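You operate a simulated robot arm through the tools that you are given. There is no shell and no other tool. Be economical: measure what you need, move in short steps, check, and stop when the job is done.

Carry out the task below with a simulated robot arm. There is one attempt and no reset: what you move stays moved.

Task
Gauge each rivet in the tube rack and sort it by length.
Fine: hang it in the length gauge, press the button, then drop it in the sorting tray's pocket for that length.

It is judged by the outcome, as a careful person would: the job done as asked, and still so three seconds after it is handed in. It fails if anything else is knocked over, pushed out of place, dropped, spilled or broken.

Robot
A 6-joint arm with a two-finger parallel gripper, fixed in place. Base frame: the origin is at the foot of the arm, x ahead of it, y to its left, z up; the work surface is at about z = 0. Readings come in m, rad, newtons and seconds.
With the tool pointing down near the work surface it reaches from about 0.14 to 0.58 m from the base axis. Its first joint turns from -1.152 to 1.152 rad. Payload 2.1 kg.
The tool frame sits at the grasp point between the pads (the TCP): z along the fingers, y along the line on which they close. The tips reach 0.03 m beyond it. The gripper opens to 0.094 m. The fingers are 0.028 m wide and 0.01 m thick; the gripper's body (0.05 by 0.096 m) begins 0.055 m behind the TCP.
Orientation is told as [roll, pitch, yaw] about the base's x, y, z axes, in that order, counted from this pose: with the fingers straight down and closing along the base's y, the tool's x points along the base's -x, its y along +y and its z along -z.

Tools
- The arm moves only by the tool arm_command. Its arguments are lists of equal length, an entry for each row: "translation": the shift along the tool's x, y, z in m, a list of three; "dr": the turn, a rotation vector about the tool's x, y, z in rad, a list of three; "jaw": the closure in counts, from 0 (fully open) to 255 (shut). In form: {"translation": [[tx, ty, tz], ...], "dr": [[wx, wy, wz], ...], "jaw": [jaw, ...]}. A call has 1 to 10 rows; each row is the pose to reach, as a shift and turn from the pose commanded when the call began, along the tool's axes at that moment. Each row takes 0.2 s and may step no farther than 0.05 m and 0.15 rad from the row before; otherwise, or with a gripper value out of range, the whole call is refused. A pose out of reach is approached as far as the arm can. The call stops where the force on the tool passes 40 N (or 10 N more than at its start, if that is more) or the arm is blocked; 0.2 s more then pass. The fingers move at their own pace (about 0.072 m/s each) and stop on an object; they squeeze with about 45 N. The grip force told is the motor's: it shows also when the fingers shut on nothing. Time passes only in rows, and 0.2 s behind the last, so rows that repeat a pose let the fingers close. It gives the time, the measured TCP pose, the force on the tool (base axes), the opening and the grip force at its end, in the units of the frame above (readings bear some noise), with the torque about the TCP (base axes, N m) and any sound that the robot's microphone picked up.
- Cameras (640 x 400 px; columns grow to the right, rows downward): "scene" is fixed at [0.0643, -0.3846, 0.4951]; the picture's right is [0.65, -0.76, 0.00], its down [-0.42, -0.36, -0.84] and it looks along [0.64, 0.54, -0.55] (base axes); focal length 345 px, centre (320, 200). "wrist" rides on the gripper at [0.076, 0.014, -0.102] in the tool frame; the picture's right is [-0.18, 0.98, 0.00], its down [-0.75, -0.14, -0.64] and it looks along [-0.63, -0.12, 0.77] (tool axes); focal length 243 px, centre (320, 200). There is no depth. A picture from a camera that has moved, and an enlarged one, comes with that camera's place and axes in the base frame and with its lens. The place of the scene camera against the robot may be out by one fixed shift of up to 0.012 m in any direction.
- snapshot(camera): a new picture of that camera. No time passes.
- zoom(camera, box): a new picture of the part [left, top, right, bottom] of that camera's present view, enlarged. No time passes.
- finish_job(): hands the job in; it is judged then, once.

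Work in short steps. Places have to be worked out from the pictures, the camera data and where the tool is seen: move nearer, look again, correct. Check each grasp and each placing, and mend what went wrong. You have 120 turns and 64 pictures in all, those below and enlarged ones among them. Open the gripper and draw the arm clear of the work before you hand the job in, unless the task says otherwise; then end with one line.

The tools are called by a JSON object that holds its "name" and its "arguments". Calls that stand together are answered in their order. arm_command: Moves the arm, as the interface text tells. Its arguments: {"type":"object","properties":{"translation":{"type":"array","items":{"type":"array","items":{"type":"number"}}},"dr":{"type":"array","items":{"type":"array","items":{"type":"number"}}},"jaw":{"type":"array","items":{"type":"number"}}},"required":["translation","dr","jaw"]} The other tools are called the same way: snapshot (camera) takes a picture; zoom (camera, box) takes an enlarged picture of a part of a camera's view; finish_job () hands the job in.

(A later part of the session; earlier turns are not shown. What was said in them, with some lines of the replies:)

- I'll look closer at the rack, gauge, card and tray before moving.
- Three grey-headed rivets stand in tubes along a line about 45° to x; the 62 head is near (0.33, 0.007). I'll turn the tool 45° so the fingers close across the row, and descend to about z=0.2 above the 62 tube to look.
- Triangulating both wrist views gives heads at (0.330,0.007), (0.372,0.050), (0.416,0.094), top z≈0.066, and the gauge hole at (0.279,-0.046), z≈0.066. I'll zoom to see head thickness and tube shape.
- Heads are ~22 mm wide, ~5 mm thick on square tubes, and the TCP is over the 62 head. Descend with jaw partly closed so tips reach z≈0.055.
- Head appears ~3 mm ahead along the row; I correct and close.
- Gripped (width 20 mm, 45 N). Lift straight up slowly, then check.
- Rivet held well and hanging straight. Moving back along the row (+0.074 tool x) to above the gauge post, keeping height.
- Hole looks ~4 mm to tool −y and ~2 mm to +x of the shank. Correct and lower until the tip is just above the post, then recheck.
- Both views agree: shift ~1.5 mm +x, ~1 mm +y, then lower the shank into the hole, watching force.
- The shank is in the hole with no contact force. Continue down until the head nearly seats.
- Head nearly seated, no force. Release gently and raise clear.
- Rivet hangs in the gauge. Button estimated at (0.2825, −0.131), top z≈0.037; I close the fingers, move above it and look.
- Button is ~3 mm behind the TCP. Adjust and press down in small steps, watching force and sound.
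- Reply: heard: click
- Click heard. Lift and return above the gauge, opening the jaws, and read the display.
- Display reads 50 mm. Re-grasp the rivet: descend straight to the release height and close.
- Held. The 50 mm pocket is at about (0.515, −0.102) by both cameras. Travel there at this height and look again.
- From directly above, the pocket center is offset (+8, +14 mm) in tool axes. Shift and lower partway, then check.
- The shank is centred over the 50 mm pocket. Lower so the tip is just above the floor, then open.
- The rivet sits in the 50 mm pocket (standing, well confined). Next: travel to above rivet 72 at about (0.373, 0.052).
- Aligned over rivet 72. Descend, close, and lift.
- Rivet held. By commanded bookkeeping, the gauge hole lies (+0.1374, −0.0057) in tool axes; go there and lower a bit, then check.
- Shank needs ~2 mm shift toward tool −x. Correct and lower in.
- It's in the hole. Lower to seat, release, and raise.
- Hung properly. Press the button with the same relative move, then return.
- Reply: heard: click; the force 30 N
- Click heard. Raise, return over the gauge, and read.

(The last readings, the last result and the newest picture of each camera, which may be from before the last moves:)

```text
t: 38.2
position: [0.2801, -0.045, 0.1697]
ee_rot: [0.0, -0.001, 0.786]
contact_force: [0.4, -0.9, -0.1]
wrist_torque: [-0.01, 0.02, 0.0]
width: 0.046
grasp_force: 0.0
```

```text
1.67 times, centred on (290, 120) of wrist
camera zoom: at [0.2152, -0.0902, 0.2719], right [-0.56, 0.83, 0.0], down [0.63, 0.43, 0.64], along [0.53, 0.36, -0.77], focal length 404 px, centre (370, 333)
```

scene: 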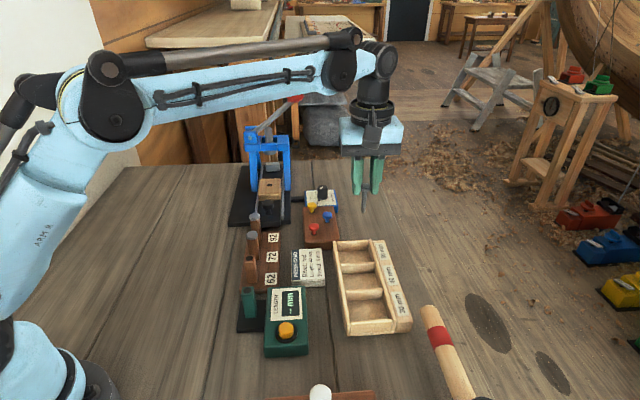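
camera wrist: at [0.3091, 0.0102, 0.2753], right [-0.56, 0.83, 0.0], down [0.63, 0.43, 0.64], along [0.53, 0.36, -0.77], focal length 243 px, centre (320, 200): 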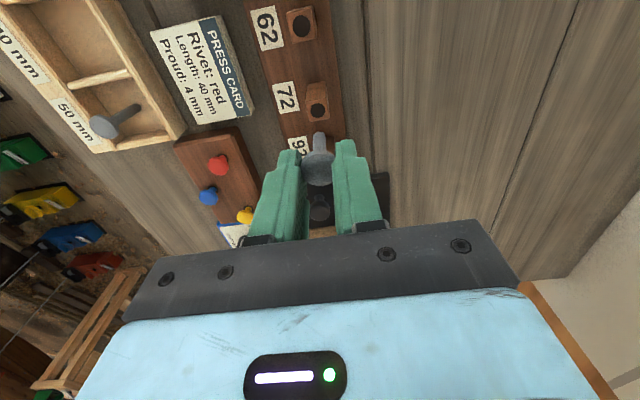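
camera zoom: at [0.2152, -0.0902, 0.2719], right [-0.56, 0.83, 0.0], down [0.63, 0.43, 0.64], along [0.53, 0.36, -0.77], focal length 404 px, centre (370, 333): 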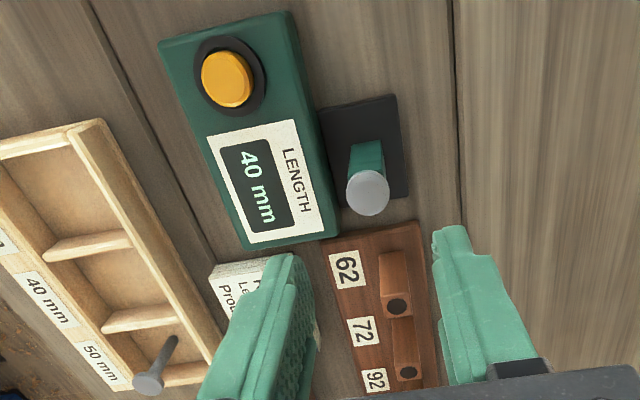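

Display reads 40 mm. Re-grasp and lift.

{"name": "arm_command", "arguments": {"translation": [[0, 0, 0.03], [0, 0, 0.06], [0, 0, 0.075], [0, 0, 0.08], [0, 0, 0.08], [0, 0, 0.08], [0, 0, 0.08]], "dr": [[0, 0, 0], [0, 0, 0], [0, 0, 0], [0, 0, 0], [0, 0, 0], [0, 0, 0], [0, 0, 0]], "jaw": [130, 130, 130, 130, 255, 255, 255]}}

{"name": "arm_command", "arguments": {"translation": [[0, 0, -0.015], [0, 0, -0.04], [0, 0, -0.07], [0, 0, -0.1], [-0.012, -0.045, -0.1], [-0.024, -0.09, -0.1], [-0.036, -0.135, -0.1], [-0.047, -0.18, -0.1], [-0.047, -0.192, -0.1], [-0.047, -0.192, -0.1]], "dr": [[0, 0, 0], [0, 0, 0], [0, 0, 0], [0, 0, 0], [0, 0, 0], [0, 0, 0], [0, 0, 0], [0, 0, 0], [0, 0, 0], [0, 0, 0]], "jaw": [255, 255, 255, 255, 255, 255, 255, 255, 255, 255]}}

{"name": "snapshot", "arguments": {"camera": "wrist"}}

```text
t: 39.8
position: [0.2805, -0.0458, 0.0867]
ee_rot: [0.001, -0.001, 0.785]
contact_force: [1.3, -1.0, -0.4]
wrist_torque: [-0.02, -0.04, 0.0]
width: 0.0205
grasp_force: 44.8
```

```text
t: 42.0
position: [0.451, -0.1497, 0.1861]
ee_rot: [0.0, -0.001, 0.785]
contact_force: [0.9, -0.7, -0.7]
wrist_torque: [0.0, 0.0, -0.03]
width: 0.0205
grasp_force: 45.2
```

```text
24 pictures are left
camera wrist: at [0.3846, -0.1926, 0.2885], right [-0.56, 0.83, 0.0], down [0.63, 0.43, 0.64], along [0.53, 0.36, -0.77], focal length 243 px, centre (320, 200)
```

wrist: 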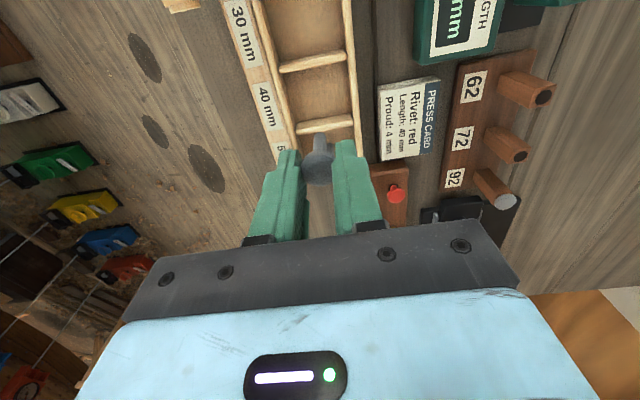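

Centred over the 40 mm pocket. Lower, release, and raise.

{"name": "arm_command", "arguments": {"translation": [[0.001, 0, 0.04], [0.001, 0, 0.08], [0.001, 0, 0.1], [0.001, 0, 0.11], [0.001, 0, 0.11], [0.001, 0, 0.11], [0.001, 0, 0.11], [0.001, 0, 0.08], [0.001, 0, 0.04], [0.001, 0, 0.0]], "dr": [[0, 0, 0], [0, 0, 0], [0, 0, 0], [0, 0, 0], [0, 0, 0], [0, 0, 0], [0, 0, 0], [0, 0, 0], [0, 0, 0], [0, 0, 0]], "jaw": [255, 255, 255, 255, 255, 160, 160, 150, 130, 130]}}

{"name": "zoom", "arguments": {"camera": "scene", "box": [300, 180, 420, 340]}}

```text
t: 44.2
position: [0.449, -0.1532, 0.1847]
ee_rot: [0.0, -0.001, 0.786]
contact_force: [-1.2, -0.5, -0.4]
wrist_torque: [-0.02, -0.01, 0.02]
width: 0.0459
grasp_force: 0.1
```

```text
2.50 times, centred on (360, 260) of scene
camera zoom: at [0.0642, -0.3846, 0.4951], right [0.65, -0.76, 0.0], down [-0.42, -0.36, -0.84], along [0.64, 0.54, -0.55], focal length 862 px, centre (220, 50)
```

zoom: 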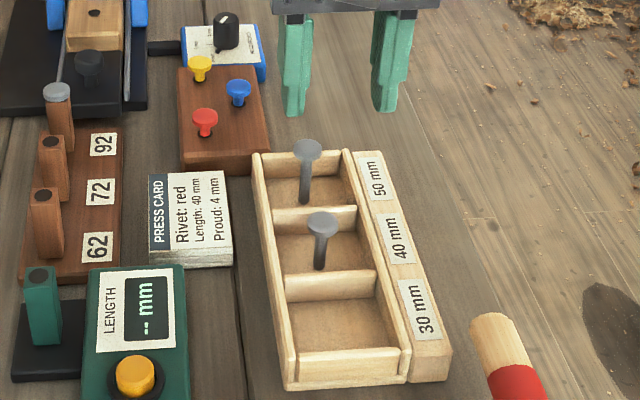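

Both in their pockets. Now go above rivet 92, at computed offset (−0.1505, +0.1985).

{"name": "arm_command", "arguments": {"translation": [[-0.026, 0.034, 0], [-0.052, 0.068, 0], [-0.078, 0.102, 0], [-0.104, 0.136, 0], [-0.13, 0.17, 0], [-0.1505, 0.1985, 0], [-0.1505, 0.1985, 0]], "dr": [[0, 0, 0], [0, 0, 0], [0, 0, 0], [0, 0, 0], [0, 0, 0], [0, 0, 0], [0, 0, 0]], "jaw": [130, 130, 130, 130, 130, 130, 130]}}

{"name": "snapshot", "arguments": {"camera": "wrist"}}

{"name": "zoom", "arguments": {"camera": "scene", "box": [200, 80, 340, 270]}}

```text
t: 45.8
position: [0.4153, 0.0997, 0.1884]
ee_rot: [0.0, 0.0, 0.785]
contact_force: [0.0, 0.0, -0.7]
wrist_torque: [-0.02, -0.04, 0.02]
width: 0.0461
grasp_force: 0.1
```

```text
22 pictures are left
camera wrist: at [0.35, 0.0557, 0.2919], right [-0.56, 0.83, 0.0], down [0.63, 0.43, 0.64], along [0.53, 0.36, -0.77], focal length 243 px, centre (320, 200)
```

wrist: 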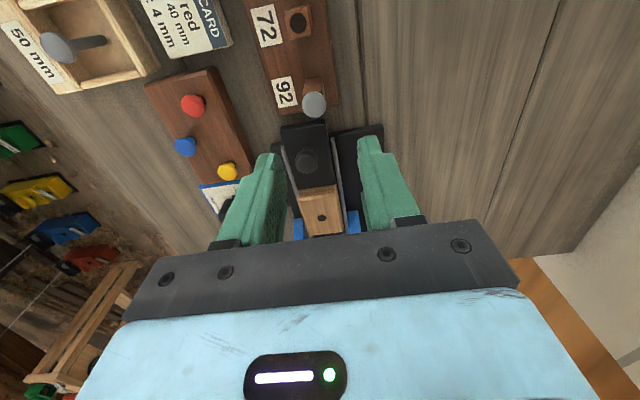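

```text
2.11 times, centred on (270, 175) of scene
camera zoom: at [0.0643, -0.3845, 0.4951], right [0.65, -0.76, 0.0], down [-0.42, -0.36, -0.84], along [0.64, 0.54, -0.55], focal length 726 px, centre (425, 253)
```

zoom: 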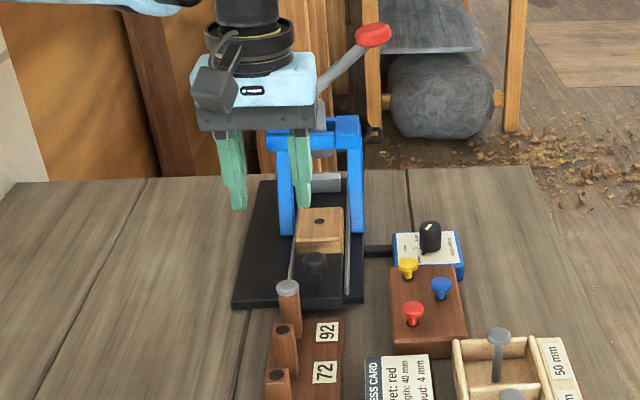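

Clear of the press. Head 92 is ~4 mm behind and ~3 mm to −y of TCP; correct, descend and grasp.

{"name": "arm_command", "arguments": {"translation": [[0.004, -0.003, 0.02], [0.004, -0.003, 0.05], [0.004, -0.003, 0.08], [0.004, -0.003, 0.095], [0.004, -0.003, 0.102], [0.004, -0.003, 0.102], [0.004, -0.003, 0.102], [0.004, -0.003, 0.102], [0.004, -0.003, 0.102]], "dr": [[0, 0, 0], [0, 0, 0], [0, 0, 0], [0, 0, 0], [0, 0, 0], [0, 0, 0], [0, 0, 0], [0, 0, 0], [0, 0, 0]], "jaw": [130, 130, 130, 130, 130, 130, 255, 255, 255]}}

{"name": "arm_command", "arguments": {"translation": [[0, 0, -0.01], [0, 0, -0.025], [0, 0, -0.045], [0, 0, -0.065], [0, 0, -0.085], [0, 0, -0.085]], "dr": [[0, 0, 0], [0, 0, 0], [0, 0, 0], [0, 0, 0], [0, 0, 0], [0, 0, 0]], "jaw": [255, 255, 255, 255, 255, 255]}}

{"name": "snapshot", "arguments": {"camera": "wrist"}}

```text
t: 47.8
position: [0.4139, 0.091, 0.0851]
ee_rot: [-0.001, 0.002, 0.785]
contact_force: [0.0, 0.3, -0.1]
wrist_torque: [0.04, 0.02, 0.0]
width: 0.0203
grasp_force: 44.9
```

```text
t: 49.2
position: [0.4133, 0.0896, 0.1694]
ee_rot: [-0.001, 0.0, 0.786]
contact_force: [-0.7, 0.3, 0.6]
wrist_torque: [0.0, 0.02, 0.0]
width: 0.0205
grasp_force: 44.4
```

```text
20 pictures are left
camera wrist: at [0.3489, 0.0463, 0.273], right [-0.56, 0.83, 0.0], down [0.63, 0.43, 0.64], along [0.53, 0.36, -0.77], focal length 243 px, centre (320, 200)
```

wrist: 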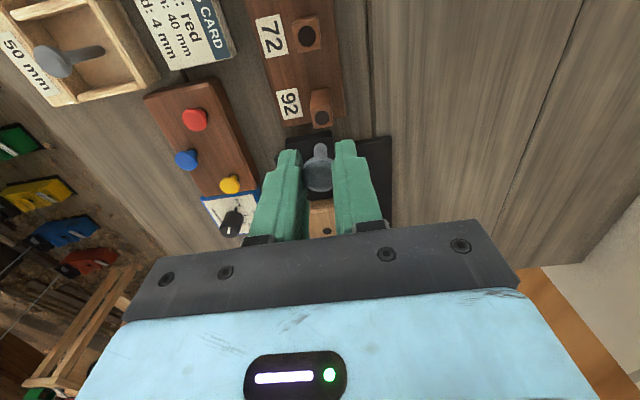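

Rivet 92 (short) held. Move to the gauge hole: (+0.1925, −0.0035), lower slightly, and check.

{"name": "arm_command", "arguments": {"translation": [[0.04, -0.001, 0], [0.08, -0.002, 0], [0.12, -0.003, 0], [0.16, -0.0035, 0], [0.1925, -0.0035, 0], [0.1925, -0.0035, 0.02], [0.1925, -0.0035, 0.03], [0.1925, -0.0035, 0.03]], "dr": [[0, 0, 0], [0, 0, 0], [0, 0, 0], [0, 0, 0], [0, 0, 0], [0, 0, 0], [0, 0, 0], [0, 0, 0]], "jaw": [255, 255, 255, 255, 255, 255, 255, 255]}}

{"name": "zoom", "arguments": {"camera": "wrist", "box": [270, 90, 370, 190]}}

{"name": "zoom", "arguments": {"camera": "scene", "box": [215, 220, 295, 330]}}

```text
t: 51.0
position: [0.2816, -0.0479, 0.1417]
ee_rot: [0.0, 0.0, 0.785]
contact_force: [0.6, 0.2, -0.6]
wrist_torque: [0.02, 0.03, -0.02]
width: 0.0205
grasp_force: 45.1
```

```text
4.00 times, centred on (320, 140) of wrist
camera zoom: at [0.2161, -0.0909, 0.2433], right [-0.56, 0.83, 0.0], down [0.63, 0.43, 0.64], along [0.53, 0.36, -0.77], focal length 970 px, centre (320, 440)
```

zoom: 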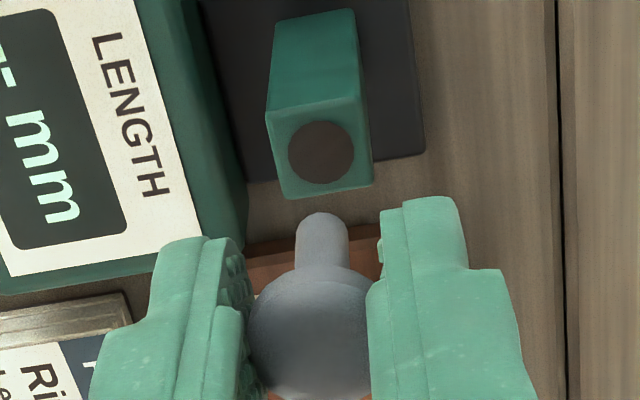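

```text
3.64 times, centred on (255, 275) of scene
camera zoom: at [0.0642, -0.3846, 0.4951], right [0.65, -0.76, 0.0], down [-0.42, -0.36, -0.84], along [0.64, 0.54, -0.55], focal length 1254 px, centre (556, -73)
```

zoom: 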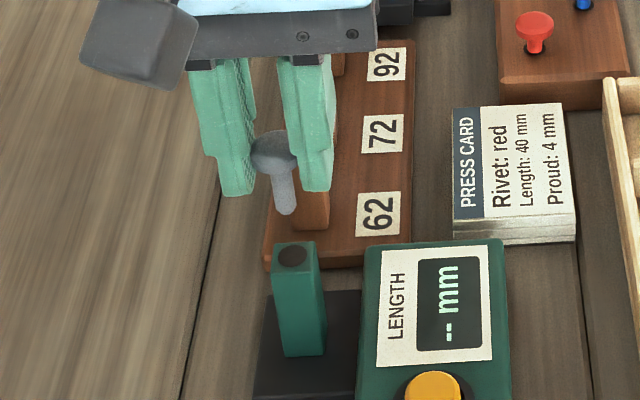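

Head is held ~3 mm forward; shift +3 mm x and lower into the hole.

{"name": "arm_command", "arguments": {"translation": [[0.003, 0, 0.005], [0.003, 0, 0.015], [0.003, 0, 0.025], [0.003, 0, 0.033], [0.003, 0, 0.038], [0.003, 0, 0.038]], "dr": [[0, 0, 0], [0, 0, 0], [0, 0, 0], [0, 0, 0], [0, 0, 0], [0, 0, 0]], "jaw": [255, 255, 255, 255, 255, 255]}}

{"name": "zoom", "arguments": {"camera": "scene", "box": [215, 220, 295, 330]}}

```text
t: 52.4
position: [0.2795, -0.0495, 0.1029]
ee_rot: [0.002, 0.001, 0.785]
contact_force: [-0.3, 0.1, -0.7]
wrist_torque: [-0.02, 0.01, -0.02]
width: 0.0205
grasp_force: 45.1
```

```text
3.64 times, centred on (255, 275) of scene
camera zoom: at [0.0643, -0.3846, 0.4951], right [0.65, -0.76, 0.0], down [-0.42, -0.36, -0.84], along [0.64, 0.54, -0.55], focal length 1254 px, centre (556, -73)
```

zoom: 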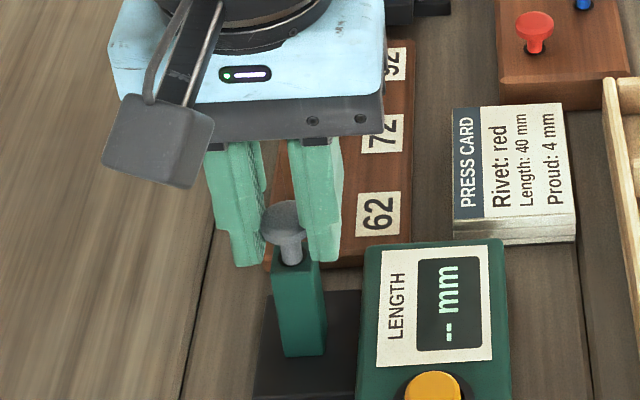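

In the hole. Lower to seat, release, raise.

{"name": "arm_command", "arguments": {"translation": [[0, 0, 0.008], [0, 0, 0.015], [0, 0, 0.015], [0, 0, 0.015], [0, 0, 0.015], [0, 0, 0.0], [0, 0, -0.03], [0, 0, -0.065], [0, 0, -0.065]], "dr": [[0, 0, 0], [0, 0, 0], [0, 0, 0], [0, 0, 0], [0, 0, 0], [0, 0, 0], [0, 0, 0], [0, 0, 0], [0, 0, 0]], "jaw": [255, 255, 255, 130, 130, 130, 130, 130, 130]}}

{"name": "zoom", "arguments": {"camera": "wrist", "box": [180, 0, 400, 240]}}

```text
t: 54.4
position: [0.2776, -0.0482, 0.1675]
ee_rot: [0.0, -0.001, 0.785]
contact_force: [-1.1, 0.4, -0.1]
wrist_torque: [0.03, -0.01, -0.05]
width: 0.0459
grasp_force: 0.1
```

```text
1.67 times, centred on (290, 120) of wrist
camera zoom: at [0.2125, -0.0924, 0.2708], right [-0.56, 0.83, 0.0], down [0.63, 0.43, 0.64], along [0.53, 0.36, -0.77], focal length 404 px, centre (370, 333)
```

zoom: 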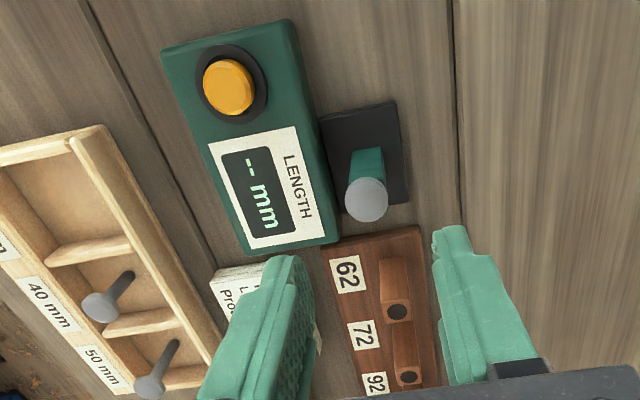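

Rivet hung. Press the button.

{"name": "arm_command", "arguments": {"translation": [[0.02, -0.02, 0], [0.04, -0.04, 0], [0.057, -0.0604, 0], [0.057, -0.0604, 0.04], [0.057, -0.0604, 0.08], [0.057, -0.0604, 0.095], [0.057, -0.0604, 0.099], [0.057, -0.0604, 0.101], [0.057, -0.0604, 0.1025]], "dr": [[0, 0, 0], [0, 0, 0], [0, 0, 0], [0, 0, 0], [0, 0, 0], [0, 0, 0], [0, 0, 0], [0, 0, 0], [0, 0, 0]], "jaw": [255, 255, 255, 255, 255, 255, 255, 255, 255]}}

{"name": "arm_command", "arguments": {"translation": [[0, 0, -0.03], [0, 0, -0.065], [0, 0, -0.1], [-0.02, 0.02, -0.1025], [-0.04, 0.04, -0.1025], [-0.057, 0.0604, -0.1025], [-0.057, 0.0604, -0.1025]], "dr": [[0, 0, 0], [0, 0, 0], [0, 0, 0], [0, 0, 0], [0, 0, 0], [0, 0, 0], [0, 0, 0]], "jaw": [255, 255, 200, 130, 130, 130, 130]}}

{"name": "zoom", "arguments": {"camera": "wrist", "box": [180, 0, 400, 240]}}

```text
t: 56.4
position: [0.2812, -0.1308, 0.0649]
ee_rot: [0.001, -0.001, 0.784]
contact_force: [-0.5, 4.2, 15.0]
wrist_torque: [0.12, -0.01, -0.06]
width: 0.0001
grasp_force: 33.2
heard: click
```

```text
t: 58.0
position: [0.2777, -0.0483, 0.1681]
ee_rot: [0.0, 0.0, 0.787]
contact_force: [0.0, 1.5, -0.3]
wrist_torque: [-0.01, 0.0, -0.01]
width: 0.0462
grasp_force: 0.1
```

```text
1.67 times, centred on (290, 120) of wrist
camera zoom: at [0.2119, -0.0937, 0.2702], right [-0.56, 0.83, 0.0], down [0.63, 0.43, 0.64], along [0.53, 0.36, -0.77], focal length 404 px, centre (370, 333)
```

zoom: 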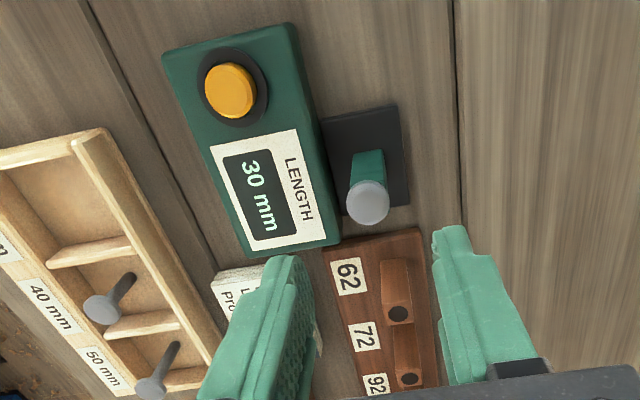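

Display reads 30 mm. Re-grasp and carry to the 30 mm pocket.

{"name": "arm_command", "arguments": {"translation": [[-0.002, 0, 0.03], [-0.002, 0, 0.06], [-0.002, 0, 0.075], [-0.002, 0, 0.08], [-0.002, 0, 0.08], [-0.002, 0, 0.08], [-0.002, 0, 0.08]], "dr": [[0, 0, 0], [0, 0, 0], [0, 0, 0], [0, 0, 0], [0, 0, 0], [0, 0, 0], [0, 0, 0]], "jaw": [130, 130, 130, 130, 255, 255, 255]}}

{"name": "arm_command", "arguments": {"translation": [[0, 0, -0.015], [0, 0, -0.04], [0, 0, -0.07], [0, 0, -0.1], [0.004, -0.045, -0.1], [0.008, -0.09, -0.1], [0.012, -0.135, -0.1], [0.016, -0.18, -0.1], [0.016, -0.192, -0.1], [0.016, -0.192, -0.1]], "dr": [[0, 0, 0], [0, 0, 0], [0, 0, 0], [0, 0, 0], [0, 0, 0], [0, 0, 0], [0, 0, 0], [0, 0, 0], [0, 0, 0], [0, 0, 0]], "jaw": [255, 255, 255, 255, 255, 255, 255, 255, 255, 255]}}

{"name": "snapshot", "arguments": {"camera": "wrist"}}

```text
t: 59.6
position: [0.2802, -0.0474, 0.089]
ee_rot: [0.0, 0.0, 0.785]
contact_force: [1.3, 0.8, 0.0]
wrist_torque: [-0.02, 0.01, 0.03]
width: 0.0206
grasp_force: 44.9
```

```text
t: 61.8
position: [0.4057, -0.1966, 0.1877]
ee_rot: [0.0, -0.001, 0.785]
contact_force: [-0.8, 0.1, -1.0]
wrist_torque: [0.02, -0.01, 0.02]
width: 0.0202
grasp_force: 45.1
```

```text
14 pictures are left
camera wrist: at [0.3402, -0.241, 0.2898], right [-0.56, 0.83, 0.0], down [0.63, 0.43, 0.64], along [0.53, 0.36, -0.77], focal length 243 px, centre (320, 200)
```

wrist: 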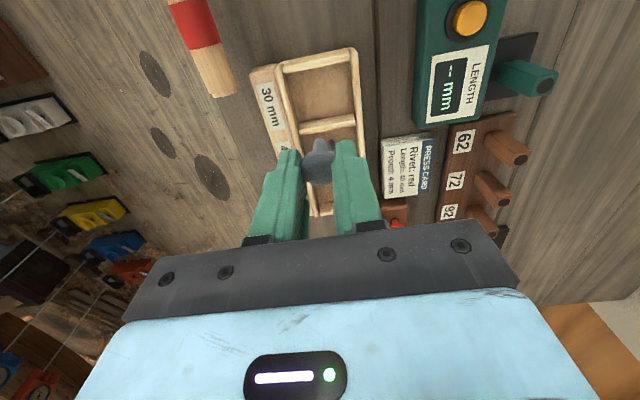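

Centred over the 30 mm pocket. Lower, release, raise.

{"name": "arm_command", "arguments": {"translation": [[0, 0, 0.04], [0, 0, 0.08], [0, 0, 0.105], [0, 0, 0.115], [0, 0, 0.115], [0, 0, 0.115], [0, 0, 0.115], [0, 0, 0.08], [0, 0, 0.04], [0, 0, 0.0]], "dr": [[0, 0, 0], [0, 0, 0], [0, 0, 0], [0, 0, 0], [0, 0, 0], [0, 0, 0], [0, 0, 0], [0, 0, 0], [0, 0, 0], [0, 0, 0]], "jaw": [255, 255, 255, 255, 255, 160, 160, 150, 130, 130]}}

{"name": "arm_command", "arguments": {"translation": [[0, 0.04, -0.03], [0, 0.08, -0.06], [0, 0.12, -0.09], [0, 0.15, -0.1], [0, 0.15, -0.1], [0, 0.15, -0.1]], "dr": [[0, 0, 0], [0, 0, 0], [0, 0, 0], [0, 0, 0], [0, 0, 0], [0, 0, 0]], "jaw": [100, 50, 0, 0, 0, 0]}}

{"name": "snapshot", "arguments": {"camera": "scene"}}

{"name": "zoom", "arguments": {"camera": "scene", "box": [300, 180, 420, 340]}}

```text
t: 64.0
position: [0.4079, -0.1987, 0.1907]
ee_rot: [-0.001, -0.001, 0.786]
contact_force: [-0.7, 0.8, 0.6]
wrist_torque: [0.01, -0.01, -0.01]
width: 0.046
grasp_force: 0.0
```

```text
t: 65.4
position: [0.2934, -0.09, 0.2917]
ee_rot: [-0.001, 0.0, 0.785]
contact_force: [-0.3, -0.2, 0.2]
wrist_torque: [0.05, 0.0, 0.02]
width: 0.094
grasp_force: 0.1
```

```text
13 pictures are left
```

scene: 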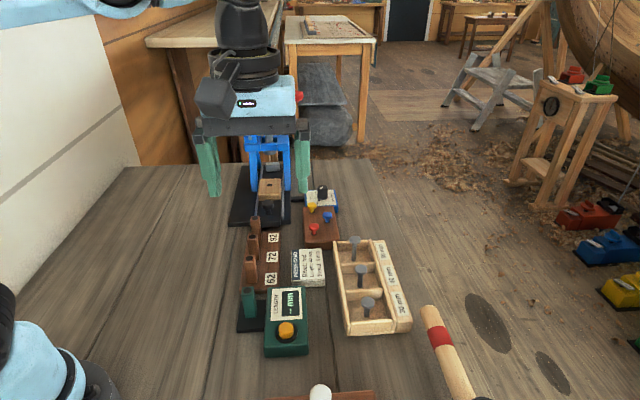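

```text
2.50 times, centred on (360, 260) of scene
camera zoom: at [0.0642, -0.3846, 0.4951], right [0.65, -0.76, 0.0], down [-0.42, -0.36, -0.84], along [0.64, 0.54, -0.55], focal length 862 px, centre (220, 50)
```

zoom: 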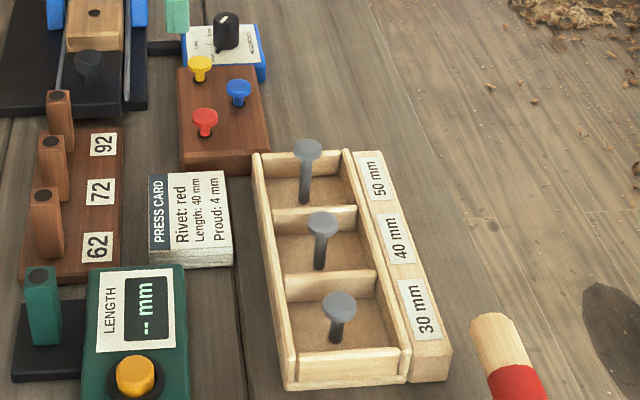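

All three rivets are in their matching pockets, everything else is in place, and the arm is clear with the gripper open. Handing in.

{"name": "finish_job", "arguments": {}}

```text
The job is handed in.
```

All three rivets were hung in the gauge, read with the button press, and dropped in their pockets: the one from tube 62 read 50 mm, tube 72 read 40 mm, and tube 92 read 30 mm.
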